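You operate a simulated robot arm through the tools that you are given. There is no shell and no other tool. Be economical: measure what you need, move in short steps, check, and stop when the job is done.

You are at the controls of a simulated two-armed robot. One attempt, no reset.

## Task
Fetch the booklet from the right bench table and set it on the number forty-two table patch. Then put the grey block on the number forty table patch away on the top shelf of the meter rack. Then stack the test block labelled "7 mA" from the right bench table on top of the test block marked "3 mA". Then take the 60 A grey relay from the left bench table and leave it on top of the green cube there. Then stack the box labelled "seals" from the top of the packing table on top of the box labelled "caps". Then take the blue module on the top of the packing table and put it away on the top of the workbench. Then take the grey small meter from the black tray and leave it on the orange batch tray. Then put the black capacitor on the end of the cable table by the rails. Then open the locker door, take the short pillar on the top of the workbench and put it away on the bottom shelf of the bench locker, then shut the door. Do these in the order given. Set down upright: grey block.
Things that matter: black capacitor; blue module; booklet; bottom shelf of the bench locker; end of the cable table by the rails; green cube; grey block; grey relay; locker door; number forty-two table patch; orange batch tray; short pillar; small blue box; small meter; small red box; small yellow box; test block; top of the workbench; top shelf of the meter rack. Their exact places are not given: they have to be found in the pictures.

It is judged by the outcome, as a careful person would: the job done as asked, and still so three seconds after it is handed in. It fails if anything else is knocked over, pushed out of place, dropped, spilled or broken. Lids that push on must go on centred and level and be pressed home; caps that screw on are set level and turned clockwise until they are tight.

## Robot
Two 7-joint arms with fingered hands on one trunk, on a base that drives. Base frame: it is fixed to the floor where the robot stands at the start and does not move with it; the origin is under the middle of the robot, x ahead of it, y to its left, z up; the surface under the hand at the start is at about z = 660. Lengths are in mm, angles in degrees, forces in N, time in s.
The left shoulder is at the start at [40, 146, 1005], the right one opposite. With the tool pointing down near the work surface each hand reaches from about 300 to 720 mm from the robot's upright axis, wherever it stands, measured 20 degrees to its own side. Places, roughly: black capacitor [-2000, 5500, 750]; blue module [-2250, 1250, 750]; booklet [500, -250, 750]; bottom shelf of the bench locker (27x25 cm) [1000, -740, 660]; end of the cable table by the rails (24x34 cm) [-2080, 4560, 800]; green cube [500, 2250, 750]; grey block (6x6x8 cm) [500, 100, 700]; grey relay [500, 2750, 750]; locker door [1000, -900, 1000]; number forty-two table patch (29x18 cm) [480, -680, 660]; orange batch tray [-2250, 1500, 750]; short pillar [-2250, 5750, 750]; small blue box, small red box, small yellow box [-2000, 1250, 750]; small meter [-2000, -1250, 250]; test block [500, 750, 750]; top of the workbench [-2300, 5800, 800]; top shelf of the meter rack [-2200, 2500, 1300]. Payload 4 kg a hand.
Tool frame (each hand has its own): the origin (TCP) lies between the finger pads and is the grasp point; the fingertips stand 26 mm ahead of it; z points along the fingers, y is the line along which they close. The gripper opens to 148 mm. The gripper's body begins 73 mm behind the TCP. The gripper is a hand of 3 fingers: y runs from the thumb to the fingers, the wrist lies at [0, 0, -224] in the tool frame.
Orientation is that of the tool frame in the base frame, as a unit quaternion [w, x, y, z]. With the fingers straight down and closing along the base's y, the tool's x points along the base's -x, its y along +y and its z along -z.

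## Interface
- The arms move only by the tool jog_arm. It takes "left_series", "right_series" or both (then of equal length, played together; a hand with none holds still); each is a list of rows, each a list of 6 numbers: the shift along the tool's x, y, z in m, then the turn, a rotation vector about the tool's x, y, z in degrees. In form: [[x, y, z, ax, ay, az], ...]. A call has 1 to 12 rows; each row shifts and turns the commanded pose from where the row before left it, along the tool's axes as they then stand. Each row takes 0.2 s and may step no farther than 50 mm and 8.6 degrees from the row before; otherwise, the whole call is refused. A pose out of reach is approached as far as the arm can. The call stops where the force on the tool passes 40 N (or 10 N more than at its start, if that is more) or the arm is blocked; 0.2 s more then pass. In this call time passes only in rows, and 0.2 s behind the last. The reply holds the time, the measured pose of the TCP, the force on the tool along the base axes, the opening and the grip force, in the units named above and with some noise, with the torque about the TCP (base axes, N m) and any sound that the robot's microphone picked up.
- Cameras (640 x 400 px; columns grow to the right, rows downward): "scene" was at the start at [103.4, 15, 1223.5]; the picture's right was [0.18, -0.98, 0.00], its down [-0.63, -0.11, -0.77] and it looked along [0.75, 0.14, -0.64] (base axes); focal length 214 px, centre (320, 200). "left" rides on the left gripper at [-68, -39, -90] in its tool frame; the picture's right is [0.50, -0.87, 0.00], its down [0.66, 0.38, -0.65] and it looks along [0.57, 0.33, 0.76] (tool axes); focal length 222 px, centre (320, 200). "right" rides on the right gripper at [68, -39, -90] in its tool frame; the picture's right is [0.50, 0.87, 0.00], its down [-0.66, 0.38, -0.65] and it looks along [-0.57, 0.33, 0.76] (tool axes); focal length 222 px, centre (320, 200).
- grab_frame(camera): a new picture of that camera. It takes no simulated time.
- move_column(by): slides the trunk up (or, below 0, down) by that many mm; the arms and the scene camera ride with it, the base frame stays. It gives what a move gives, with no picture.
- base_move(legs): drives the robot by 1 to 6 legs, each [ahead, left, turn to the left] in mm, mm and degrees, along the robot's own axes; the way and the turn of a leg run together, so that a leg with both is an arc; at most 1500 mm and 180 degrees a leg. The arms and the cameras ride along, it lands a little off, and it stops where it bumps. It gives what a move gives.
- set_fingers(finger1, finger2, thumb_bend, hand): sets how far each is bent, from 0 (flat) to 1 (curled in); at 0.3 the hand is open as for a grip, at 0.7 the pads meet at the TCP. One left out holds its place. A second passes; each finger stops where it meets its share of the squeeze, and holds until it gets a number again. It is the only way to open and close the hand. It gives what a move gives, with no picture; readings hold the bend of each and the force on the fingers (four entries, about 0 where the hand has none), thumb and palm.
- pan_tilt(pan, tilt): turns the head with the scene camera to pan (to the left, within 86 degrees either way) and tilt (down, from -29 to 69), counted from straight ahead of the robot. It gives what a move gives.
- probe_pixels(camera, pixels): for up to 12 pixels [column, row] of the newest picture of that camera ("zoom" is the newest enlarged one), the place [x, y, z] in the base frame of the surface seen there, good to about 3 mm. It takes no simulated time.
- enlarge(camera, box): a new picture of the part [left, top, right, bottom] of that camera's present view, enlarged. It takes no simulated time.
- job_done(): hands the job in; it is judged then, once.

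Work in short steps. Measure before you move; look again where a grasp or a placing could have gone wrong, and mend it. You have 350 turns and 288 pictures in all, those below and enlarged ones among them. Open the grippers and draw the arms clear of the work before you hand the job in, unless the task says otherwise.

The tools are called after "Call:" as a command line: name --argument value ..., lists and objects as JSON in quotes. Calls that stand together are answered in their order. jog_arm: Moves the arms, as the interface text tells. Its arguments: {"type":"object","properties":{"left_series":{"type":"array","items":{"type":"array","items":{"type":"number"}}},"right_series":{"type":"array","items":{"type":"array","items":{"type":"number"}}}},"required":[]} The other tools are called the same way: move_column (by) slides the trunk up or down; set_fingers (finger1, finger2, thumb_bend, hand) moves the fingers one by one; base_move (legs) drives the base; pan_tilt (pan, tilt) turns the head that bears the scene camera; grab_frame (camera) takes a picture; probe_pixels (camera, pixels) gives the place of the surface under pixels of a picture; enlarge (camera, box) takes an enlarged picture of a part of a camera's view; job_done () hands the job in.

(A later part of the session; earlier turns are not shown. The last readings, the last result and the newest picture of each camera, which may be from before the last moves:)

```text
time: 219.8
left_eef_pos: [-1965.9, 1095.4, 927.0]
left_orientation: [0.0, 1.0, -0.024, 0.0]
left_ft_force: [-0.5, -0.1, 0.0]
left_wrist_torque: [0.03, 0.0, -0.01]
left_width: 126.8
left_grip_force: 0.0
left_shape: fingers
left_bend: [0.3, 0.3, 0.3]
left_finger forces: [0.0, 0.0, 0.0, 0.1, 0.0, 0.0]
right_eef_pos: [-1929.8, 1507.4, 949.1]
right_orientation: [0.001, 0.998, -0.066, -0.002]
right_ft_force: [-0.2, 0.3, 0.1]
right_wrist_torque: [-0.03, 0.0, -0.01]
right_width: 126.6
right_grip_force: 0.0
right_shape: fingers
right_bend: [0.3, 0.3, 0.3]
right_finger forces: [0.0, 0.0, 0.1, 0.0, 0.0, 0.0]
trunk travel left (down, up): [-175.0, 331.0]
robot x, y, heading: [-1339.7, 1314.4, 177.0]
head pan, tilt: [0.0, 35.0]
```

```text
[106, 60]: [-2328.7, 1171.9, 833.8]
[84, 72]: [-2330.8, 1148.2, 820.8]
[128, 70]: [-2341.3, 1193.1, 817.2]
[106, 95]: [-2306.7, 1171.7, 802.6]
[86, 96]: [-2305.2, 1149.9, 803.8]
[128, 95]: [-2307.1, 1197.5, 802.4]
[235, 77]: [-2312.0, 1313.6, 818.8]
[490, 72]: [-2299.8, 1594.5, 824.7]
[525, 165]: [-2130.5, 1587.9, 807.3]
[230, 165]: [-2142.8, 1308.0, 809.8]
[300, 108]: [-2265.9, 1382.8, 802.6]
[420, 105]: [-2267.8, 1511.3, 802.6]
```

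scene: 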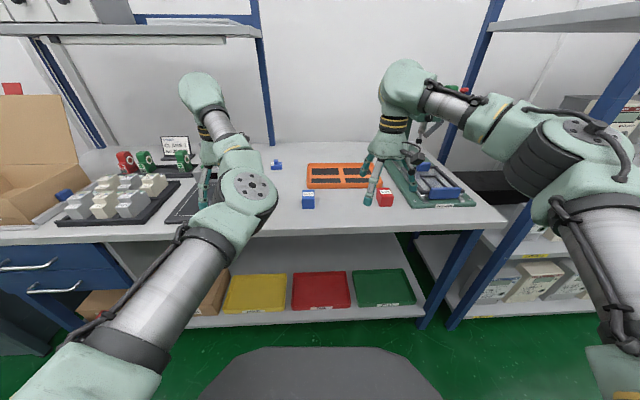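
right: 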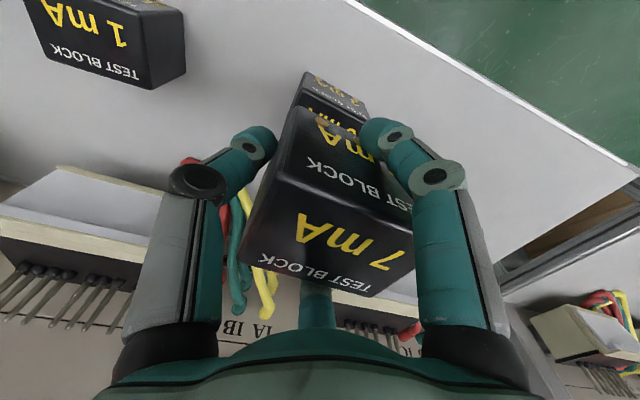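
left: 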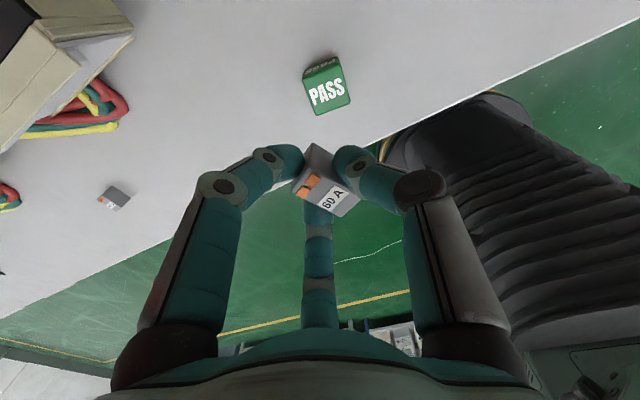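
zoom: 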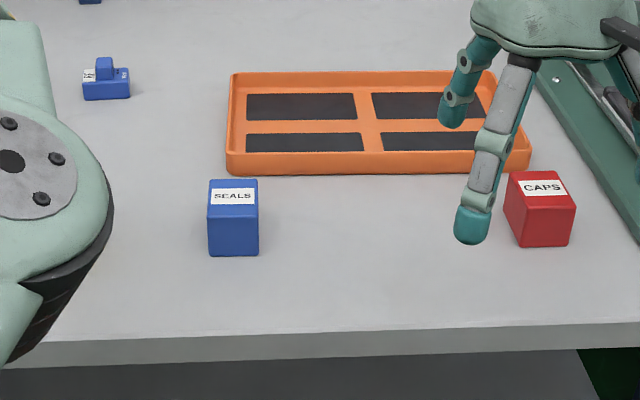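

Table z≈798, boxes ~40 mm cubes: seals centre ≈(−2048,1311), caps ≈(−2048,1571). First raise and retract the left arm, then shift the base so the right hand can take the blue box.

Call:
jog_arm --left_series '[[0, 0, -0.05, 0, 0, 0], [0, 0, -0.05, 0, 0, 0], [0.03, 0, -0.02, 0, 0, 0], [0.045, 0, 0, 0, 0, 0], [0.045, 0, 0, 0, 0, 0], [0.045, 0, 0, 0, 0, 0]]'

Call:
base_move --legs '[[0, 0, 3], [100, 200, 0]]'

Call:
grab_frame --camera "right"

Call:
grab_frame --camera "scene"

```text
time: 221.2
left_eef_pos: [-1888.7, 1081.2, 1059.0]
left_orientation: [-0.002, 1.0, -0.024, 0.001]
left_ft_force: [0.0, -0.3, 0.8]
left_wrist_torque: [-0.01, 0.03, 0.01]
left_width: 126.8
left_grip_force: 0.1
left_shape: fingers
left_bend: [0.3, 0.3, 0.3]
left_finger forces: [0.0, 0.0, 0.1, 0.1, 0.1, 0.0]
left hand out of reach, approached as far as the arm can: row 4, 5, 6
right_eef_pos: [-1929.4, 1506.8, 949.7]
right_orientation: [0.0, 0.998, -0.066, -0.004]
right_ft_force: [0.4, 0.2, -0.3]
right_wrist_torque: [0.02, -0.03, 0.03]
right_width: 126.6
right_grip_force: 0.1
right_shape: fingers
right_bend: [0.3, 0.3, 0.3]
right_finger forces: [0.0, 0.0, 0.1, 0.1, 0.1, 0.1]
trunk travel left (down, up): [-175.0, 331.0]
robot x, y, heading: [-1342.9, 1318.0, 177.2]
head pan, tilt: [0.0, 35.0]
```

```text
time: 223.3
left_eef_pos: [-1975.9, 851.6, 1057.9]
left_orientation: [-0.001, 1.0, 0.004, 0.002]
left_ft_force: [-0.9, -0.5, -0.5]
left_wrist_torque: [0.02, -0.01, -0.01]
left_width: 126.8
left_grip_force: 0.0
left_shape: fingers
left_bend: [0.3, 0.3, 0.3]
left_finger forces: [0.0, 0.0, 0.1, 0.0, 0.1, 0.0]
right_eef_pos: [-2039.6, 1275.5, 948.3]
right_orientation: [0.0, 0.999, -0.039, -0.004]
right_ft_force: [-0.2, -0.2, -0.2]
right_wrist_torque: [0.04, 0.0, 0.0]
right_width: 126.4
right_grip_force: 0.0
right_shape: fingers
right_bend: [0.3, 0.3, 0.3]
right_finger forces: [0.0, 0.1, 0.0, 0.0, 0.0, 0.1]
trunk travel left (down, up): [-175.0, 331.0]
robot x, y, heading: [-1441.3, 1118.7, -179.9]
head pan, tilt: [0.0, 35.0]
```

```text
195 pictures are left
```

right: 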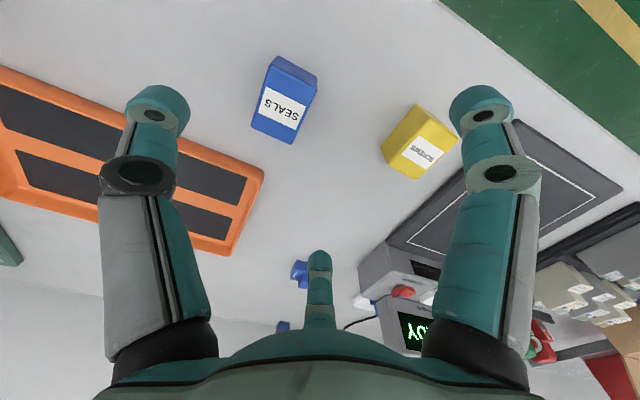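

```text
194 pictures are left
```

scene: 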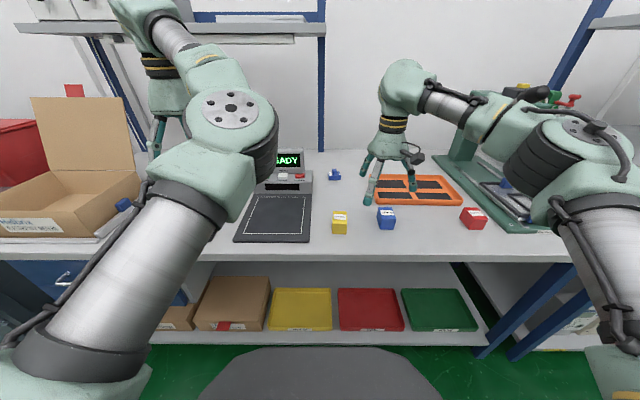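

Zoom on the blue box for accurate corners; also probe the yellow box and the far wires.

Call:
enlarge --camera "right" --box '[230, 40, 350, 160]'

```text
3.33 times, centred on (290, 100) of right
```

zoom: 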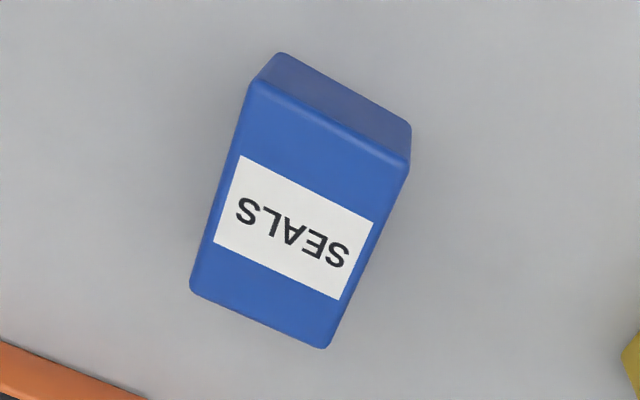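

Call:
probe_pixels --camera "zoom" --pixels '[[254, 85], [404, 166], [325, 343], [195, 286], [300, 215]]'

Call:
probe_pixels --camera "right" --pixels '[[398, 150], [440, 160], [385, 150], [420, 105], [425, 150]]'

```text
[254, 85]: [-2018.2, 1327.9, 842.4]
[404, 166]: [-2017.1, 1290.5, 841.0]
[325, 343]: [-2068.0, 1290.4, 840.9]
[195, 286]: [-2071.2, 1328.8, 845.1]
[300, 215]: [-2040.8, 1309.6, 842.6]
```

```text
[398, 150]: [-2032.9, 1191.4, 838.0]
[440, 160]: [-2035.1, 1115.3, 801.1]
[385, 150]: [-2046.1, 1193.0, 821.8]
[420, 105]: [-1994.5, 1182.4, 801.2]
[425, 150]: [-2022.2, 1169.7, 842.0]
```

Box 52(x)×39(y)×42; I align the yaw, centre above it and descend.

Call:
jog_arm --right_series '[[0, 0, 0, 0, 0, -4.5], [-0.004, -0.034, 0, 0, 0, 0], [0, 0, 0.04, 0, 0, 0], [0, 0, 0.04, 0, 0, 0], [0, 0, 0.024, 0, 0, 0]]'

Call:
set_fingers --hand "right" --finger1 0.5 --finger2 0.5 --thumb_bend 0.55

Call:
grab_frame --camera "right"

```text
time: 224.5
left_eef_pos: [-1976.3, 852.3, 1058.5]
left_orientation: [-0.002, 1.0, 0.003, 0.002]
left_ft_force: [0.5, -0.3, 0.0]
left_wrist_torque: [0.0, 0.03, 0.0]
left_width: 126.7
left_grip_force: 0.0
left_shape: fingers
left_bend: [0.3, 0.3, 0.3]
left_finger forces: [0.0, 0.0, 0.1, 0.0, 0.1, 0.1]
right_eef_pos: [-2043.4, 1310.7, 842.4]
right_orientation: [0.0, 1.0, 0.001, -0.003]
right_ft_force: [0.5, 0.7, 0.2]
right_wrist_torque: [0.02, 0.0, -0.01]
right_width: 126.8
right_grip_force: 0.0
right_shape: fingers
right_bend: [0.3, 0.3, 0.3]
right_finger forces: [0.0, 0.1, 0.1, 0.0, 0.0, 0.0]
trunk travel left (down, up): [-175.0, 331.0]
robot x, y, heading: [-1441.8, 1114.7, -179.7]
head pan, tilt: [0.0, 35.0]
```

```text
time: 225.5
left_eef_pos: [-1974.6, 851.5, 1058.0]
left_orientation: [-0.002, 1.0, 0.003, 0.002]
left_ft_force: [0.1, 0.2, 0.0]
left_wrist_torque: [0.01, -0.02, -0.03]
left_width: 126.8
left_grip_force: 0.0
left_shape: fingers
left_bend: [0.3, 0.3, 0.3]
left_finger forces: [0.0, 0.0, 0.0, 0.0, 0.1, 0.0]
right_eef_pos: [-2043.3, 1311.3, 842.3]
right_orientation: [0.0, 1.0, 0.001, -0.002]
right_ft_force: [-0.1, -0.2, 1.2]
right_wrist_torque: [-0.01, 0.02, -0.01]
right_width: 54.4
right_grip_force: 0.1
right_shape: fingers
right_bend: [0.5, 0.5, 0.55]
right_finger forces: [0.0, 0.1, 0.0, 0.0, 0.0, 0.0]
trunk travel left (down, up): [-175.0, 331.0]
robot x, y, heading: [-1440.7, 1117.8, -179.6]
head pan, tilt: [0.0, 35.0]
```

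```text
192 pictures are left
```

right: 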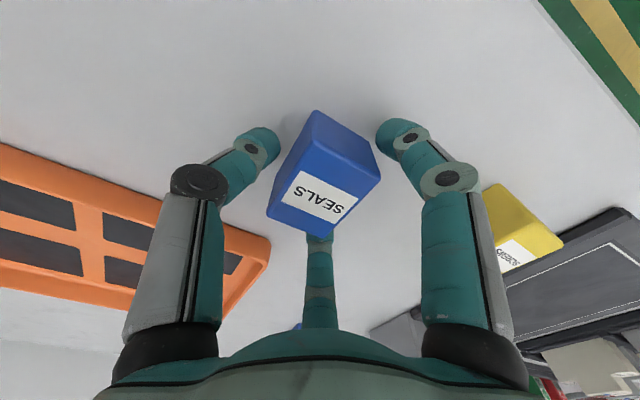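

Box centred between the fingers. Close fully.

Call:
set_fingers --hand "right" --finger1 0.7 --finger2 0.7 --thumb_bend 0.7

Call:
jog_arm --right_series '[[0, 0, -0.02, 0, 0, 0], [0, 0, -0.04, 0, 0, 0], [0, 0, -0.05, 0, 0, 0]]'

Call:
enlarge --camera "right" --box '[240, 90, 410, 260]'

```text
time: 226.5
left_eef_pos: [-1975.2, 851.8, 1058.3]
left_orientation: [-0.001, 1.0, 0.003, 0.002]
left_ft_force: [-0.2, 1.1, 0.4]
left_wrist_torque: [0.02, -0.02, 0.02]
left_width: 126.7
left_grip_force: 0.1
left_shape: fingers
left_bend: [0.3, 0.3, 0.3]
left_finger forces: [0.0, 0.0, 0.0, 0.0, 0.1, 0.0]
right_eef_pos: [-2043.5, 1311.3, 843.0]
right_orientation: [0.0, 1.0, 0.001, -0.003]
right_ft_force: [-0.1, 1.3, -0.7]
right_wrist_torque: [0.0, -0.02, -0.01]
right_width: 40.1
right_grip_force: 12.9
right_shape: fingers
right_bend: [0.52, 0.53, 0.64]
right_finger forces: [8.2, 7.9, 0.0, 0.1, 10.4, 0.1]
trunk travel left (down, up): [-175.0, 331.0]
robot x, y, heading: [-1443.1, 1117.6, -179.8]
head pan, tilt: [0.0, 35.0]
```

```text
time: 227.3
left_eef_pos: [-1974.2, 851.2, 1058.9]
left_orientation: [-0.002, 1.0, 0.003, 0.001]
left_ft_force: [0.1, 0.8, -0.4]
left_wrist_torque: [0.01, 0.02, -0.01]
left_width: 126.6
left_grip_force: 0.0
left_shape: fingers
left_bend: [0.3, 0.3, 0.3]
left_finger forces: [0.1, 0.1, 0.0, 0.0, 0.0, 0.0]
right_eef_pos: [-2043.2, 1312.1, 954.5]
right_orientation: [0.0, 1.0, 0.001, -0.003]
right_ft_force: [0.2, -0.1, -0.8]
right_wrist_torque: [0.01, -0.03, -0.04]
right_width: 40.1
right_grip_force: 12.8
right_shape: fingers
right_bend: [0.52, 0.53, 0.64]
right_finger forces: [8.3, 7.8, 0.1, 0.1, 10.1, 0.0]
trunk travel left (down, up): [-175.0, 331.0]
robot x, y, heading: [-1440.4, 1117.0, -179.8]
head pan, tilt: [0.0, 35.0]
```

```text
2.35 times, centred on (325, 175) of right
```

zoom: 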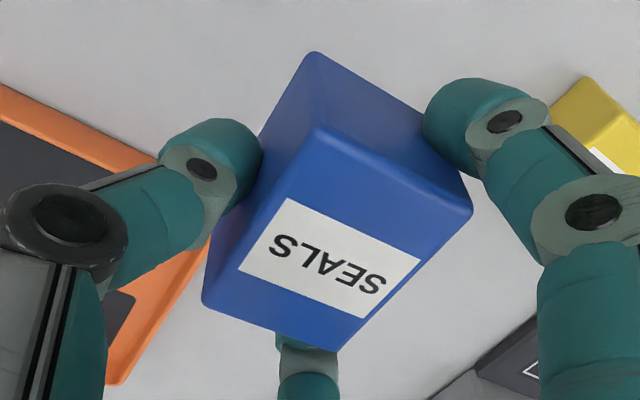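

Call:
probe_pixels --camera "zoom" --pixels '[[318, 130], [468, 205], [340, 348], [206, 302], [330, 245]]'

Call:
base_move --legs '[[0, -255, 0]]'

Call:
grab_frame --camera "right"

Call:
enlarge --camera "scene" --box '[320, 140, 480, 260]'

```text
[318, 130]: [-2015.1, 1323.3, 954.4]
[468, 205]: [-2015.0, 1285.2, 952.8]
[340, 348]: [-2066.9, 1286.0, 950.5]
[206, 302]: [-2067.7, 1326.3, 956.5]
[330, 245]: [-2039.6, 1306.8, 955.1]
```

```text
time: 229.2
left_eef_pos: [-1978.5, 1114.7, 1058.1]
left_orientation: [-0.003, 1.0, 0.002, 0.002]
left_ft_force: [1.0, 0.5, -0.4]
left_wrist_torque: [0.01, 0.0, 0.0]
left_width: 126.8
left_grip_force: 0.0
left_shape: fingers
left_bend: [0.3, 0.3, 0.3]
left_finger forces: [0.0, 0.1, 0.0, 0.0, 0.1, 0.0]
right_eef_pos: [-2044.3, 1574.7, 952.1]
right_orientation: [0.001, 1.0, -0.001, -0.002]
right_ft_force: [-0.6, 0.5, -1.2]
right_wrist_torque: [0.0, -0.04, 0.0]
right_width: 39.9
right_grip_force: 13.0
right_shape: fingers
right_bend: [0.52, 0.53, 0.64]
right_finger forces: [8.2, 7.7, 0.1, 0.0, 10.2, 0.0]
trunk travel left (down, up): [-175.0, 331.0]
robot x, y, heading: [-1439.8, 1374.3, -180.0]
head pan, tilt: [0.0, 35.0]
```

```text
190 pictures are left
```

right: 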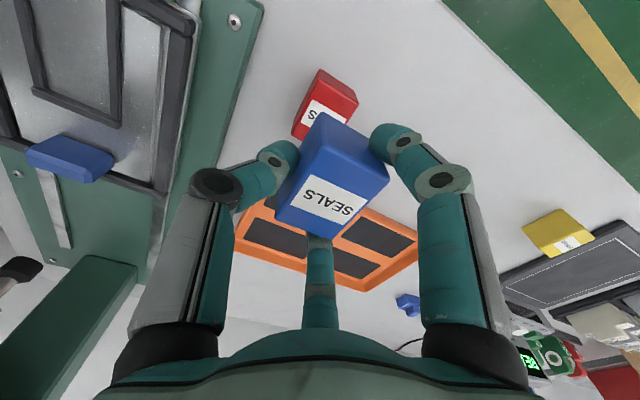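

```text
3.33 times, centred on (400, 200) of scene
```

zoom: 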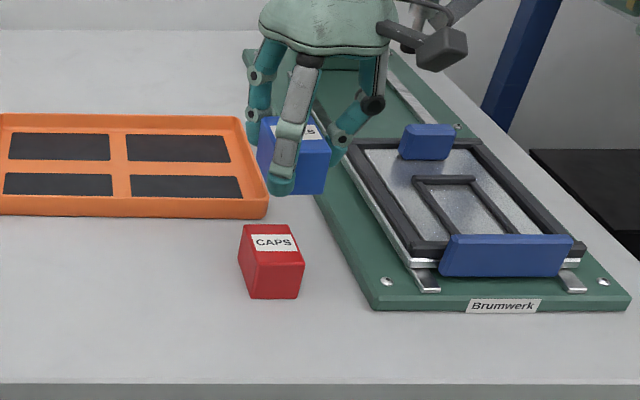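

Box held straight (offset +2,−7). Probe the red box.

Call:
probe_pixels --camera "zoom" --pixels '[[244, 226], [292, 226], [303, 262], [252, 262], [272, 243], [256, 297], [297, 297], [274, 122], [262, 165], [325, 160]]'

Call:
enlarge --camera "right" --box '[270, 50, 400, 180]'

```text
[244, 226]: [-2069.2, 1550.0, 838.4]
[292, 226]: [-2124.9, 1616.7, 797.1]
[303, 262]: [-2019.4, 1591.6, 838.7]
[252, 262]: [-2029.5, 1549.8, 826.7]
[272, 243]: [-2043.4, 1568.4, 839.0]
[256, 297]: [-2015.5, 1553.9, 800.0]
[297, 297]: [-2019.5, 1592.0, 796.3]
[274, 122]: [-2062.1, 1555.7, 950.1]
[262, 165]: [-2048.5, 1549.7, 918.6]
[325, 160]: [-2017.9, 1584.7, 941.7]
```

```text
3.08 times, centred on (335, 115) of right
```

zoom: 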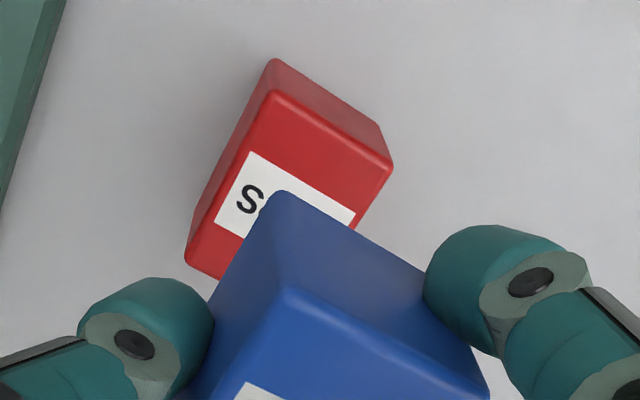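

Call:
probe_pixels --camera "zoom" --pixels '[[273, 95], [388, 165], [190, 255], [290, 160], [290, 295], [485, 395]]'

```text
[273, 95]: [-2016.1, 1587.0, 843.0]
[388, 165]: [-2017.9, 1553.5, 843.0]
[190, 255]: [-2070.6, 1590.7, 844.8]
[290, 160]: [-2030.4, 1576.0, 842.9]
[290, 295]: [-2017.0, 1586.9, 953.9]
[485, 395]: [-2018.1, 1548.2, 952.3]
```

Blue needs +3.5 mm in y. Lower to just above, then gently.

Call:
jog_arm --right_series '[[0, -0.0035, 0.028, 0, 0, 0], [0, 0, 0.03, 0, 0, 0]]'

Call:
enlarge --camera "scene" --box '[340, 160, 440, 235]'

```text
time: 229.8
left_eef_pos: [-1977.5, 1114.7, 1058.5]
left_orientation: [-0.002, 1.0, 0.002, 0.002]
left_ft_force: [0.5, -0.9, -0.3]
left_wrist_torque: [-0.02, -0.01, 0.0]
left_width: 126.8
left_grip_force: 0.0
left_shape: fingers
left_bend: [0.3, 0.3, 0.3]
left_finger forces: [0.0, 0.0, 0.1, 0.0, 0.0, 0.0]
right_eef_pos: [-2044.0, 1578.1, 894.2]
right_orientation: [0.001, 1.0, -0.001, -0.003]
right_ft_force: [-0.1, 0.3, -0.2]
right_wrist_torque: [0.02, 0.02, 0.03]
right_width: 40.2
right_grip_force: 12.5
right_shape: fingers
right_bend: [0.52, 0.53, 0.64]
right_finger forces: [8.3, 7.9, 0.0, 0.0, 10.1, 0.0]
trunk travel left (down, up): [-175.0, 331.0]
robot x, y, heading: [-1441.7, 1381.1, -179.9]
head pan, tilt: [0.0, 35.0]
```

```text
5.33 times, centred on (390, 198) of scene
```

zoom: 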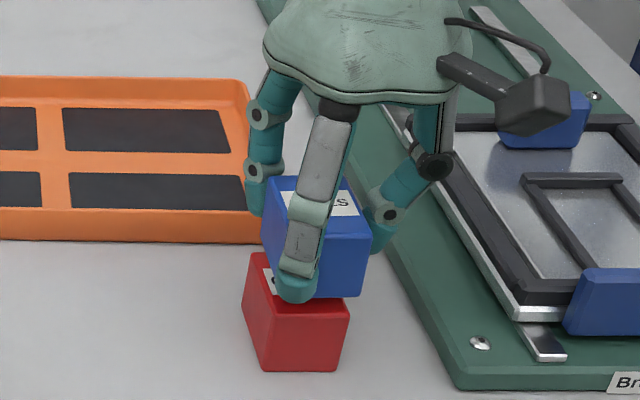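

Check the height of the press near where the thumb opens (y≈1650) before release.

Call:
probe_pixels --camera "zoom" --pixels '[[420, 270], [450, 240], [480, 230], [520, 300], [600, 300], [310, 340], [340, 335], [365, 290], [265, 250]]'

Call:
jog_arm --right_series '[[0, 0, 0.004, 0, 0, 0], [0, 0, 0.002, 0, 0, 0], [0, 0, 0.001, 0, 0, 0]]'

```text
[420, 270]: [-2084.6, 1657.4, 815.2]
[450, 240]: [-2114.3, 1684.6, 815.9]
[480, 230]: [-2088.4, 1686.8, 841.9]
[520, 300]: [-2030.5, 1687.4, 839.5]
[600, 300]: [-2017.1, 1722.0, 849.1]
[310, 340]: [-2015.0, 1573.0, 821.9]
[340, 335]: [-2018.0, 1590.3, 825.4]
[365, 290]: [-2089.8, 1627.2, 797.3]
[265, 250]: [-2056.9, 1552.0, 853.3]
```

```text
time: 230.6
left_eef_pos: [-1977.5, 1113.2, 1058.5]
left_orientation: [-0.001, 1.0, 0.001, 0.002]
left_ft_force: [-0.2, -0.2, 0.4]
left_wrist_torque: [-0.02, -0.02, -0.01]
left_width: 126.7
left_grip_force: 0.1
left_shape: fingers
left_bend: [0.3, 0.3, 0.3]
left_finger forces: [0.0, 0.1, 0.0, 0.0, 0.1, 0.0]
right_eef_pos: [-2045.1, 1578.4, 889.9]
right_orientation: [0.0, 1.0, -0.001, -0.003]
right_ft_force: [0.6, -0.6, -1.5]
right_wrist_torque: [-0.02, 0.01, 0.01]
right_width: 40.3
right_grip_force: 12.6
right_shape: fingers
right_bend: [0.52, 0.53, 0.64]
right_finger forces: [8.2, 7.9, 0.1, 0.1, 10.1, 0.0]
trunk travel left (down, up): [-175.0, 331.0]
robot x, y, heading: [-1442.8, 1376.8, -179.8]
head pan, tilt: [0.0, 35.0]
```

Call:
jog_arm --right_series '[[0, 0, 0.002, 0, 0, 0], [0, 0, 0.001, 0, 0, 0], [0, 0, 0.001, 0, 0, 0]]'

```text
time: 231.4
left_eef_pos: [-1976.1, 1115.1, 1058.0]
left_orientation: [-0.003, 1.0, 0.003, 0.002]
left_ft_force: [0.6, -0.2, 0.0]
left_wrist_torque: [0.01, -0.01, -0.01]
left_width: 126.7
left_grip_force: 0.1
left_shape: fingers
left_bend: [0.3, 0.3, 0.3]
left_finger forces: [0.0, 0.1, 0.0, 0.1, 0.0, 0.0]
right_eef_pos: [-2045.1, 1577.2, 884.6]
right_orientation: [0.001, 1.0, -0.001, -0.002]
right_ft_force: [0.6, 1.1, 1.1]
right_wrist_torque: [-0.04, -0.02, 0.03]
right_width: 40.1
right_grip_force: 13.5
right_shape: fingers
right_bend: [0.52, 0.53, 0.64]
right_finger forces: [8.2, 7.9, 0.1, 0.1, 10.3, 0.0]
trunk travel left (down, up): [-175.0, 331.0]
robot x, y, heading: [-1439.9, 1379.2, -179.8]
head pan, tilt: [0.0, 35.0]
```

One more millimetre to confirm contact.

Call:
jog_arm --right_series '[[0, 0, 0.001, 0, 0, 0]]'

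```text
time: 231.8
left_eef_pos: [-1976.3, 1113.6, 1059.0]
left_orientation: [-0.002, 1.0, 0.002, 0.001]
left_ft_force: [0.3, 0.3, -0.1]
left_wrist_torque: [-0.03, -0.03, -0.04]
left_width: 126.9
left_grip_force: 0.0
left_shape: fingers
left_bend: [0.3, 0.3, 0.3]
left_finger forces: [0.0, 0.0, 0.0, 0.1, 0.1, 0.0]
right_eef_pos: [-2045.4, 1577.9, 884.1]
right_orientation: [0.001, 1.0, 0.0, -0.003]
right_ft_force: [-0.9, 0.7, 5.3]
right_wrist_torque: [-0.14, 0.03, 0.01]
right_width: 40.0
right_grip_force: 13.4
right_shape: fingers
right_bend: [0.52, 0.53, 0.64]
right_finger forces: [8.2, 8.2, 0.0, 0.0, 10.4, 0.1]
trunk travel left (down, up): [-175.0, 331.0]
robot x, y, heading: [-1438.9, 1376.9, -179.8]
head pan, tilt: [0.0, 35.0]
```

Contact. Release and rise.

Call:
set_fingers --hand "right" --finger1 0.3 --finger2 0.3 --thumb_bend 0.3

Call:
jog_arm --right_series '[[0, 0, -0.03, 0, 0, 0], [0, 0, -0.05, 0, 0, 0], [0, 0, -0.05, 0, 0, 0]]'

Call:
enlarge --camera "scene" --box '[270, 140, 450, 240]'

```text
time: 232.8
left_eef_pos: [-1977.0, 1115.3, 1058.5]
left_orientation: [-0.001, 1.0, 0.002, 0.002]
left_ft_force: [-0.6, 0.3, 0.3]
left_wrist_torque: [0.04, -0.02, -0.03]
left_width: 126.4
left_grip_force: 0.1
left_shape: fingers
left_bend: [0.3, 0.3, 0.3]
left_finger forces: [0.1, 0.0, 0.1, 0.0, 0.1, 0.1]
right_eef_pos: [-2045.4, 1576.2, 882.9]
right_orientation: [0.001, 1.0, -0.001, -0.002]
right_ft_force: [0.6, -0.2, 0.7]
right_wrist_torque: [0.01, 0.02, 0.01]
right_width: 126.4
right_grip_force: 0.1
right_shape: fingers
right_bend: [0.3, 0.3, 0.3]
right_finger forces: [0.1, 0.1, 0.0, 0.1, 0.0, 0.1]
trunk travel left (down, up): [-175.0, 331.0]
robot x, y, heading: [-1444.6, 1378.3, -179.8]
head pan, tilt: [0.0, 35.0]
```

```text
time: 233.6
left_eef_pos: [-1975.9, 1112.3, 1058.9]
left_orientation: [-0.002, 1.0, 0.002, 0.001]
left_ft_force: [0.2, -0.2, 0.6]
left_wrist_torque: [-0.01, -0.02, 0.0]
left_width: 126.6
left_grip_force: 0.1
left_shape: fingers
left_bend: [0.3, 0.3, 0.3]
left_finger forces: [0.0, 0.0, 0.0, 0.1, 0.0, 0.1]
right_eef_pos: [-2043.9, 1576.9, 1014.2]
right_orientation: [0.0, 1.0, -0.002, -0.003]
right_ft_force: [0.4, -0.4, 0.8]
right_wrist_torque: [0.03, 0.01, -0.01]
right_width: 126.5
right_grip_force: 0.1
right_shape: fingers
right_bend: [0.3, 0.3, 0.3]
right_finger forces: [0.0, 0.0, 0.1, 0.0, 0.1, 0.0]
trunk travel left (down, up): [-175.0, 331.0]
robot x, y, heading: [-1442.8, 1378.9, -179.9]
head pan, tilt: [0.0, 35.0]
```

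```text
3.56 times, centred on (360, 190) of scene
```

zoom: 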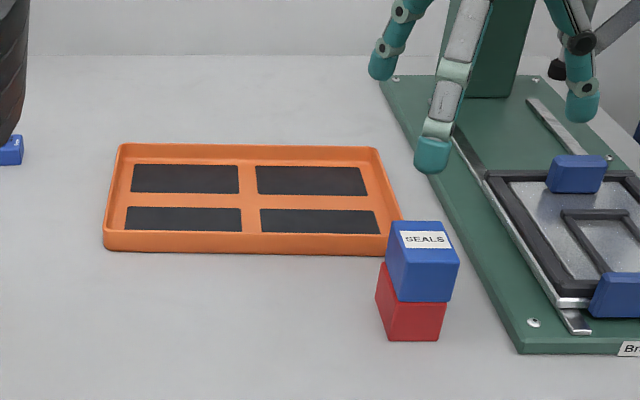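

Stack is good. The blue module lies far back (x≈−2325), so I check how far the base's front extends by probing it.

Call:
pan_tilt --pan 0 --tilt 62

Call:
grab_frame --camera "scene"

Call:
probe_pixels --camera "scene" --pixels '[[320, 240], [320, 250], [280, 250], [360, 250], [320, 228], [320, 210], [320, 190], [320, 170], [320, 150]]'

```text
time: 234.5
left_eef_pos: [-1976.7, 1112.9, 1058.0]
left_orientation: [-0.002, 1.0, 0.001, 0.002]
left_ft_force: [0.1, 0.2, -0.1]
left_wrist_torque: [0.01, 0.0, -0.01]
left_width: 126.6
left_grip_force: 0.1
left_shape: fingers
left_bend: [0.3, 0.3, 0.3]
left_finger forces: [0.1, 0.0, 0.1, 0.0, 0.0, 0.0]
right_eef_pos: [-2044.0, 1577.5, 1012.3]
right_orientation: [0.0, 1.0, -0.001, -0.003]
right_ft_force: [-0.9, -0.1, 0.0]
right_wrist_torque: [0.0, 0.03, -0.01]
right_width: 126.4
right_grip_force: 0.0
right_shape: fingers
right_bend: [0.3, 0.3, 0.3]
right_finger forces: [0.0, 0.0, 0.0, 0.1, 0.0, 0.0]
trunk travel left (down, up): [-175.0, 331.0]
robot x, y, heading: [-1441.6, 1377.4, -179.6]
head pan, tilt: [0.0, 62.0]
```

```text
185 pictures are left
```

scene: 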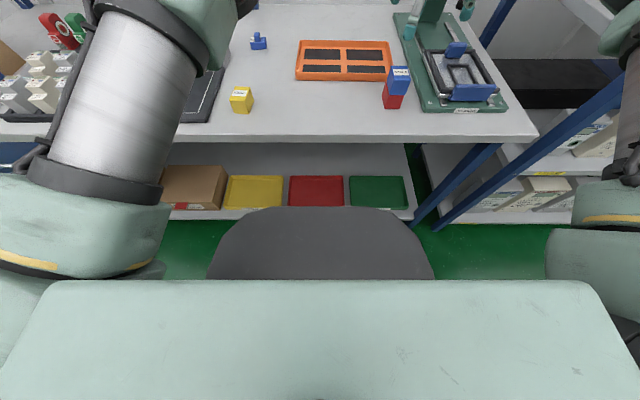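

```text
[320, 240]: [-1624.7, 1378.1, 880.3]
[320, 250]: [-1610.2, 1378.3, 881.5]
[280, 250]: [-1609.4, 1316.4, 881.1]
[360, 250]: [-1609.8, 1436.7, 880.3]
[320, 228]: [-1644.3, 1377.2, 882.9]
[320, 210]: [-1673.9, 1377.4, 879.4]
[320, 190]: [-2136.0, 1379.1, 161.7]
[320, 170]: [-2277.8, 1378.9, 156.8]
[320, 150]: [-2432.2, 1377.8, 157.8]
```

Probe the base ring via the left camera.

Call:
grab_frame --camera "left"

```text
184 pictures are left
```

left: 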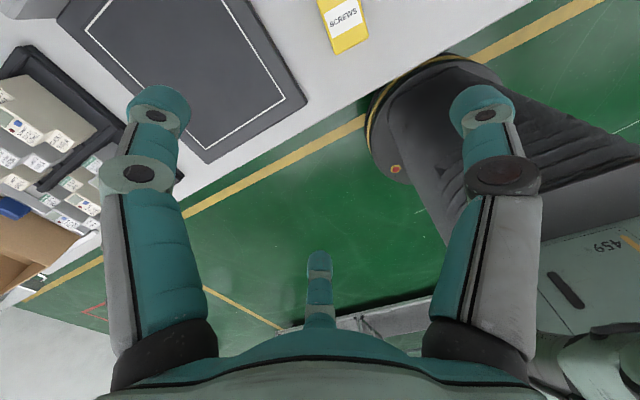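

Call:
probe_pixels --camera "left" --pixels '[[374, 118], [371, 140], [400, 80], [385, 95], [440, 62], [396, 170], [368, 115], [330, 140]]'

```text
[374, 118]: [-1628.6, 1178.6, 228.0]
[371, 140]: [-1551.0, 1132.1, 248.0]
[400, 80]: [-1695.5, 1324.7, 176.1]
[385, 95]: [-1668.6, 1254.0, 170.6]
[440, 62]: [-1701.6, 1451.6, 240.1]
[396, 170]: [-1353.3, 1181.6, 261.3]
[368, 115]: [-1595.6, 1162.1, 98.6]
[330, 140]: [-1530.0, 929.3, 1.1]
```

Base radius ≈260, so x≈−1650 is feasible. I look at the left part to see whether the left arm would clear the carton.

Call:
pan_tilt --pan 35 --tilt 20

Call:
grab_frame --camera "scene"

```text
time: 235.6
left_eef_pos: [-1977.3, 1113.5, 1058.9]
left_orientation: [-0.002, 1.0, 0.002, 0.001]
left_ft_force: [-0.2, 0.2, 0.6]
left_wrist_torque: [0.01, 0.02, -0.03]
left_width: 126.7
left_grip_force: 0.0
left_shape: fingers
left_bend: [0.3, 0.3, 0.3]
left_finger forces: [0.0, 0.0, 0.0, 0.1, 0.0, 0.1]
right_eef_pos: [-2045.3, 1579.2, 1012.5]
right_orientation: [0.001, 1.0, 0.0, -0.003]
right_ft_force: [0.1, 0.2, 0.7]
right_wrist_torque: [-0.02, -0.01, 0.01]
right_width: 126.7
right_grip_force: 0.1
right_shape: fingers
right_bend: [0.3, 0.3, 0.3]
right_finger forces: [0.1, 0.1, 0.0, 0.1, 0.0, 0.1]
trunk travel left (down, up): [-175.0, 331.0]
robot x, y, heading: [-1443.5, 1376.5, -179.9]
head pan, tilt: [35.0, 20.0]
```

```text
183 pictures are left
```

scene: 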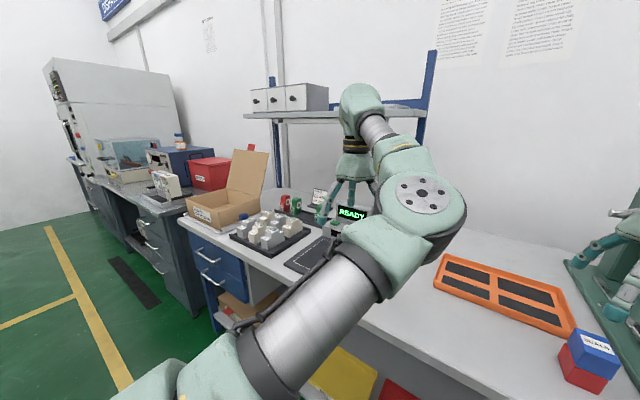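

Call:
probe_pixels --camera "scene" --pixels '[[265, 155], [235, 160], [300, 118], [255, 117], [420, 112], [330, 208], [350, 205], [270, 225], [250, 245], [215, 210], [290, 205]]'

```text
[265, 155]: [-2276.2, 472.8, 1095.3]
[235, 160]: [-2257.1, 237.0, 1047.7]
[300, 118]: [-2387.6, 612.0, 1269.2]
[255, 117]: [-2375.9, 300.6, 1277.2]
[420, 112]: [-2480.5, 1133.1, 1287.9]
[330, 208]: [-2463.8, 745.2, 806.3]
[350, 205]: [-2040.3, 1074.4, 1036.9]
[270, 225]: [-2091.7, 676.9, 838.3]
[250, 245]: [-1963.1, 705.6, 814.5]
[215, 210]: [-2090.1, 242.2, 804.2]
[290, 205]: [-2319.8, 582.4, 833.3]
```

Carton is at y<500, no conflict. Drive the base left and forward to bring the right hand over the blue module.

Call:
base_move --legs '[[0, 365, 0], [195, 0, 0]]'

Call:
grab_frame --camera "right"

Call:
pan_tilt --pan -10 --tilt 35

Call:
grab_frame --camera "scene"

```text
time: 239.1
left_eef_pos: [-2177.1, 750.4, 1057.3]
left_orientation: [-0.002, 1.0, -0.002, 0.002]
left_ft_force: [-0.4, -0.2, -0.5]
left_wrist_torque: [0.01, -0.03, 0.02]
left_width: 126.8
left_grip_force: 0.1
left_shape: fingers
left_bend: [0.3, 0.3, 0.3]
left_finger forces: [0.0, 0.1, 0.0, 0.0, 0.0, 0.0]
right_eef_pos: [-2242.9, 1215.4, 1012.3]
right_orientation: [0.0, 1.0, -0.004, -0.003]
right_ft_force: [-0.4, 0.1, 0.1]
right_wrist_torque: [0.0, -0.02, 0.0]
right_width: 126.5
right_grip_force: 0.0
right_shape: fingers
right_bend: [0.3, 0.3, 0.3]
right_finger forces: [0.0, 0.0, 0.0, 0.1, 0.0, 0.0]
trunk travel left (down, up): [-175.0, 331.0]
robot x, y, heading: [-1638.8, 1011.4, 179.7]
head pan, tilt: [35.0, 20.0]
```

```text
182 pictures are left
```

right: 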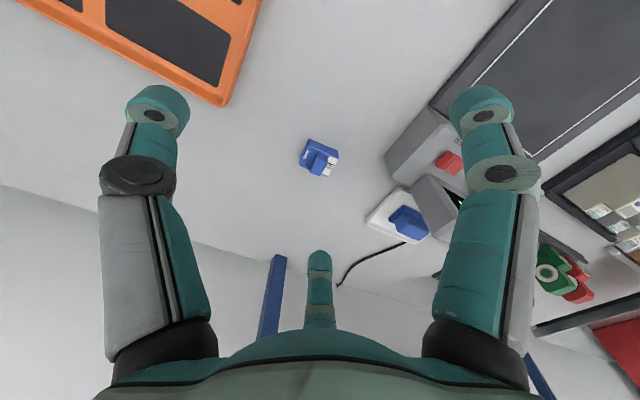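

```text
time: 240.2
left_eef_pos: [-2176.3, 749.8, 1058.1]
left_orientation: [-0.001, 1.0, -0.001, 0.001]
left_ft_force: [0.7, 0.0, -0.6]
left_wrist_torque: [-0.03, -0.02, -0.02]
left_width: 126.4
left_grip_force: 0.1
left_shape: fingers
left_bend: [0.3, 0.3, 0.3]
left_finger forces: [0.1, 0.0, 0.0, 0.1, 0.1, 0.1]
right_eef_pos: [-2242.2, 1216.0, 1011.7]
right_orientation: [0.0, 1.0, -0.004, -0.002]
right_ft_force: [0.1, 0.1, 0.5]
right_wrist_torque: [0.02, 0.01, 0.03]
right_width: 126.6
right_grip_force: 0.1
right_shape: fingers
right_bend: [0.3, 0.3, 0.3]
right_finger forces: [0.1, 0.0, 0.1, 0.0, 0.0, 0.0]
trunk travel left (down, up): [-175.0, 331.0]
robot x, y, heading: [-1640.4, 1011.8, 180.1]
head pan, tilt: [-10.0, 35.0]
```

```text
181 pictures are left
```

scene: 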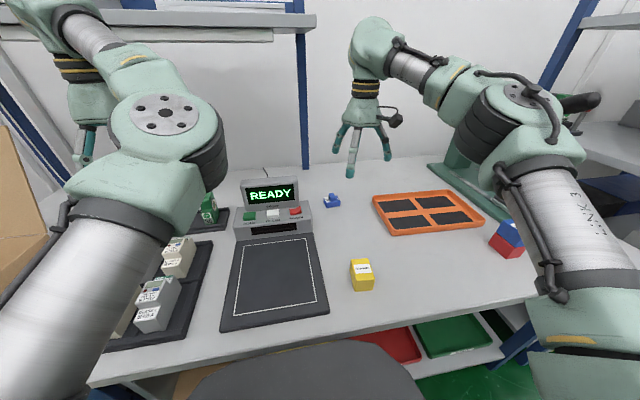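

Zoom on the module in both cameras.

Call:
enlarge --camera "scene" --box '[300, 180, 370, 225]'

Call:
enlarge --camera "right" --box '[280, 120, 360, 200]'

```text
8.89 times, centred on (335, 202) of scene
```

zoom: 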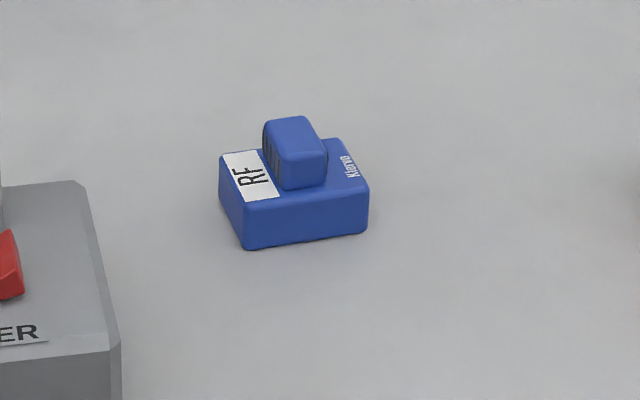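

```text
5.00 times, centred on (320, 160) of right
```

zoom: 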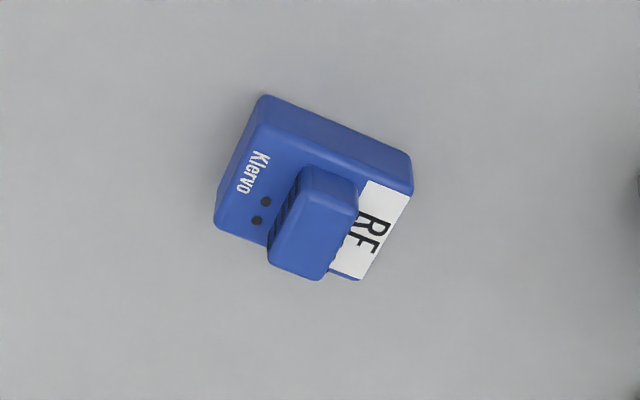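

Call:
probe_pixels --camera "zoom" --pixels '[[264, 122], [402, 186], [356, 275], [222, 225], [302, 180], [352, 195], [322, 270], [275, 262], [264, 100], [408, 160]]'

```text
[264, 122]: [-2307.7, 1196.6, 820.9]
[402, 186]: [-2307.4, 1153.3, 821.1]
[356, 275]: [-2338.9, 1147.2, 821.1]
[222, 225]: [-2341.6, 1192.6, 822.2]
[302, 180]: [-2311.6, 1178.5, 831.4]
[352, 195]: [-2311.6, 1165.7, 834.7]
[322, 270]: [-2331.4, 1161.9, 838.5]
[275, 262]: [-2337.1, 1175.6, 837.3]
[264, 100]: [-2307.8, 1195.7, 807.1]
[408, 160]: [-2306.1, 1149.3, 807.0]
```

Module: 34×45 mm base, centre (−2324,1172). Check the nearby device's clearance.

Call:
probe_pixels --camera "right" --pixels '[[386, 155], [367, 213], [410, 180], [400, 205], [345, 275], [270, 300]]'

Call:
jog_arm --right_series '[[-0.041, 0.017, 0, 0, 0, 0], [-0.041, 0.017, 0, 0, 0, 0], [0, 0, 0.045, 0, 0, 0], [0, 0, 0.045, 0, 0, 0]]'

Call:
grab_frame --camera "right"

```text
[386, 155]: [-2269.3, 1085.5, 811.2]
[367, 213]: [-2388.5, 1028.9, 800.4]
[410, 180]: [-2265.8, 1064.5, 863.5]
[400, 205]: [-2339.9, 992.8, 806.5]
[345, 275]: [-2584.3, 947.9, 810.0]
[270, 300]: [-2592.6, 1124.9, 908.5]
```

```text
time: 241.2
left_eef_pos: [-2177.4, 749.6, 1058.4]
left_orientation: [-0.001, 1.0, 0.0, 0.002]
left_ft_force: [-0.1, 0.1, 1.0]
left_wrist_torque: [0.02, 0.04, -0.05]
left_width: 126.5
left_grip_force: 0.1
left_shape: fingers
left_bend: [0.3, 0.3, 0.3]
left_finger forces: [0.1, 0.1, 0.0, 0.0, 0.0, 0.0]
right_eef_pos: [-2284.9, 1197.6, 920.0]
right_orientation: [0.0, 1.0, -0.002, -0.002]
right_ft_force: [0.5, 0.0, -0.3]
right_wrist_torque: [0.0, 0.0, 0.03]
right_width: 127.0
right_grip_force: 0.0
right_shape: fingers
right_bend: [0.3, 0.3, 0.3]
right_finger forces: [0.0, 0.0, 0.0, 0.0, 0.0, 0.1]
right hand out of reach, approached as far as the arm can: row 2
trunk travel left (down, up): [-175.0, 331.0]
robot x, y, heading: [-1638.4, 1013.3, 180.0]
head pan, tilt: [-10.0, 35.0]
```

```text
178 pictures are left
```

right: 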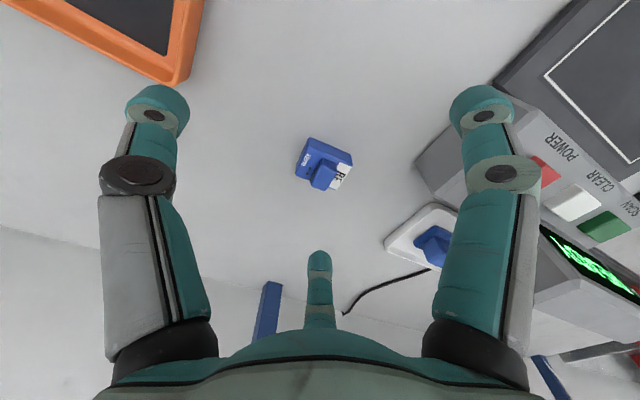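

Reach limit; also there is another blue piece on a white base at (432,240). I zoom on it to be sure which is the module.

Call:
enlarge --camera "right" --box '[370, 190, 470, 290]'

Call:
move_column --by 80

Call:
jog_arm --right_series '[[-0.02, 0.0075, 0.03, 0, 0, 0], [-0.019, 0.0075, 0.03, 0, 0, 0]]'

```text
4.00 times, centred on (420, 240) of right
```

zoom: 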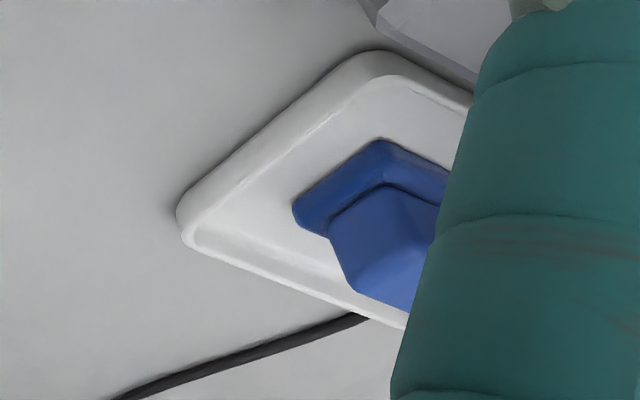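

```text
time: 242.4
left_eef_pos: [-2177.8, 750.8, 1136.8]
left_orientation: [-0.002, 1.0, -0.001, 0.002]
left_ft_force: [0.1, 0.0, -0.3]
left_wrist_torque: [-0.02, -0.02, 0.0]
left_width: 126.8
left_grip_force: 0.1
left_shape: fingers
left_bend: [0.3, 0.3, 0.3]
left_finger forces: [0.0, 0.0, 0.0, 0.0, 0.0, 0.1]
right_eef_pos: [-2285.1, 1197.8, 1001.9]
right_orientation: [0.0, 1.0, -0.004, -0.002]
right_ft_force: [0.4, 0.4, 0.7]
right_wrist_torque: [-0.02, -0.01, -0.02]
right_width: 126.9
right_grip_force: 0.1
right_shape: fingers
right_bend: [0.3, 0.3, 0.3]
right_finger forces: [0.0, 0.0, 0.0, 0.0, 0.1, 0.0]
trunk travel left (down, up): [-255.0, 251.0]
robot x, y, heading: [-1637.6, 1012.3, 179.9]
head pan, tilt: [-10.0, 35.0]
```

```text
time: 243.0
left_eef_pos: [-2177.5, 748.7, 1137.5]
left_orientation: [-0.002, 1.0, -0.001, 0.003]
left_ft_force: [-0.1, 0.1, 0.4]
left_wrist_torque: [0.03, 0.02, -0.02]
left_width: 126.7
left_grip_force: 0.1
left_shape: fingers
left_bend: [0.3, 0.3, 0.3]
left_finger forces: [0.0, 0.0, 0.0, 0.0, 0.0, 0.0]
right_eef_pos: [-2318.7, 1183.3, 952.8]
right_orientation: [0.0, 1.0, -0.003, -0.002]
right_ft_force: [0.1, 0.0, -0.4]
right_wrist_torque: [-0.03, 0.04, 0.01]
right_width: 126.8
right_grip_force: 0.1
right_shape: fingers
right_bend: [0.3, 0.3, 0.3]
right_finger forces: [0.0, 0.0, 0.1, 0.1, 0.1, 0.1]
right hand out of reach, approached as far as the arm can: row 2
trunk travel left (down, up): [-255.0, 251.0]
robot x, y, heading: [-1639.5, 1013.5, 180.0]
head pan, tilt: [-10.0, 35.0]
```

The loose RF module at (−2324,1172) matches the hint best. Continue: lower to z≈842 with the last 5 mm forward.

Call:
jog_arm --right_series '[[0, 0, 0.04, 0, 0, 0], [-0.005, 0, 0.035, 0, 0, 0], [0, 0, 0.02, 0, 0, 0]]'

Call:
grab_frame --camera "right"

```text
time: 243.8
left_eef_pos: [-2177.5, 751.7, 1138.6]
left_orientation: [-0.001, 1.0, -0.001, 0.001]
left_ft_force: [-0.2, 0.9, 0.3]
left_wrist_torque: [-0.07, -0.01, 0.03]
left_width: 126.8
left_grip_force: 0.0
left_shape: fingers
left_bend: [0.3, 0.3, 0.3]
left_finger forces: [0.0, 0.0, 0.1, 0.0, 0.1, 0.1]
right_eef_pos: [-2322.2, 1184.6, 856.1]
right_orientation: [0.001, 1.0, -0.004, -0.002]
right_ft_force: [-0.3, -0.2, 0.3]
right_wrist_torque: [0.0, 0.02, -0.01]
right_width: 126.9
right_grip_force: 0.0
right_shape: fingers
right_bend: [0.3, 0.3, 0.3]
right_finger forces: [0.1, 0.0, 0.0, 0.0, 0.1, 0.0]
trunk travel left (down, up): [-255.0, 251.0]
robot x, y, heading: [-1637.1, 1006.5, 179.7]
head pan, tilt: [-10.0, 35.0]
```

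```text
176 pictures are left
```

right: 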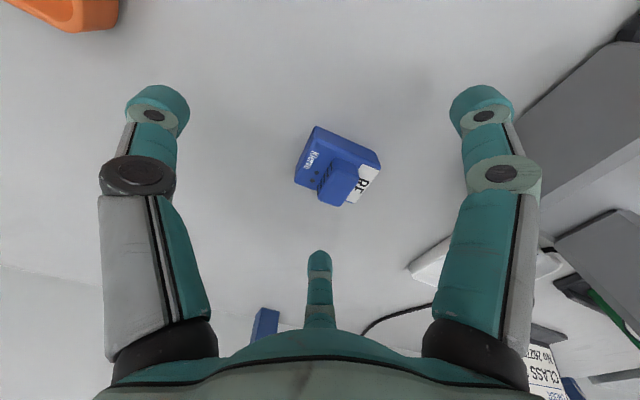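

Good position. Lower 13 mm more, preset the thumb, then close the fingers.

Call:
jog_arm --right_series '[[-0.001, 0.002, 0.013, 0, 0, 0]]'

Call:
set_fingers --hand "right" --finger1 0.5 --finger2 0.5 --thumb_bend 0.58

Call:
set_fingers --hand "right" --finger1 0.7 --finger2 0.7

Call:
grab_frame --camera "right"

```text
time: 244.2
left_eef_pos: [-2177.0, 748.7, 1138.1]
left_orientation: [-0.002, 1.0, -0.001, 0.001]
left_ft_force: [-0.1, -0.2, -0.1]
left_wrist_torque: [0.05, -0.04, 0.02]
left_width: 126.8
left_grip_force: 0.1
left_shape: fingers
left_bend: [0.3, 0.3, 0.3]
left_finger forces: [0.0, 0.0, 0.0, 0.1, 0.1, 0.0]
right_eef_pos: [-2326.2, 1183.1, 841.5]
right_orientation: [0.0, 1.0, -0.004, -0.002]
right_ft_force: [-0.5, -0.4, -0.8]
right_wrist_torque: [0.03, 0.01, 0.0]
right_width: 126.9
right_grip_force: 0.0
right_shape: fingers
right_bend: [0.3, 0.3, 0.3]
right_finger forces: [0.0, 0.0, 0.0, 0.1, 0.1, 0.0]
trunk travel left (down, up): [-255.0, 251.0]
robot x, y, heading: [-1638.5, 1007.6, 179.8]
head pan, tilt: [-10.0, 35.0]
```

```text
time: 245.2
left_eef_pos: [-2175.9, 749.8, 1137.6]
left_orientation: [-0.002, 1.0, 0.0, 0.001]
left_ft_force: [-0.7, -0.6, 0.1]
left_wrist_torque: [0.0, -0.03, 0.01]
left_width: 127.0
left_grip_force: 0.0
left_shape: fingers
left_bend: [0.3, 0.3, 0.3]
left_finger forces: [0.0, 0.0, 0.0, 0.0, 0.1, 0.1]
right_eef_pos: [-2325.7, 1183.4, 843.1]
right_orientation: [0.0, 1.0, -0.003, -0.003]
right_ft_force: [-0.3, 0.7, -0.5]
right_wrist_torque: [-0.01, 0.0, -0.01]
right_width: 51.7
right_grip_force: 0.0
right_shape: fingers
right_bend: [0.5, 0.5, 0.57]
right_finger forces: [0.0, 0.1, 0.0, 0.0, 0.1, 0.0]
trunk travel left (down, up): [-255.0, 251.0]
robot x, y, heading: [-1636.3, 1014.9, 179.8]
head pan, tilt: [-10.0, 35.0]
```

```text
time: 246.2
left_eef_pos: [-2177.9, 749.5, 1139.0]
left_orientation: [-0.002, 1.0, 0.0, 0.001]
left_ft_force: [0.1, 0.7, -0.9]
left_wrist_torque: [0.01, 0.0, -0.01]
left_width: 126.5
left_grip_force: 0.1
left_shape: fingers
left_bend: [0.3, 0.3, 0.3]
left_finger forces: [0.1, 0.0, 0.1, 0.1, 0.1, 0.1]
right_eef_pos: [-2324.7, 1183.0, 842.3]
right_orientation: [-0.001, 1.0, -0.003, -0.002]
right_ft_force: [0.2, 0.0, -0.1]
right_wrist_torque: [-0.02, -0.03, -0.01]
right_width: 31.5
right_grip_force: 8.4
right_shape: fingers
right_bend: [0.6, 0.61, 0.57]
right_finger forces: [8.6, 8.6, 0.0, 0.1, 0.0, 0.1]
trunk travel left (down, up): [-255.0, 251.0]
robot x, y, heading: [-1636.4, 1011.4, 179.6]
head pan, tilt: [-10.0, 35.0]
```

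```text
175 pictures are left
```

right: 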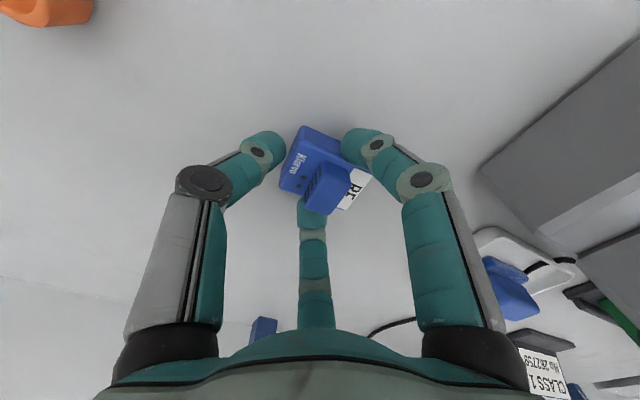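

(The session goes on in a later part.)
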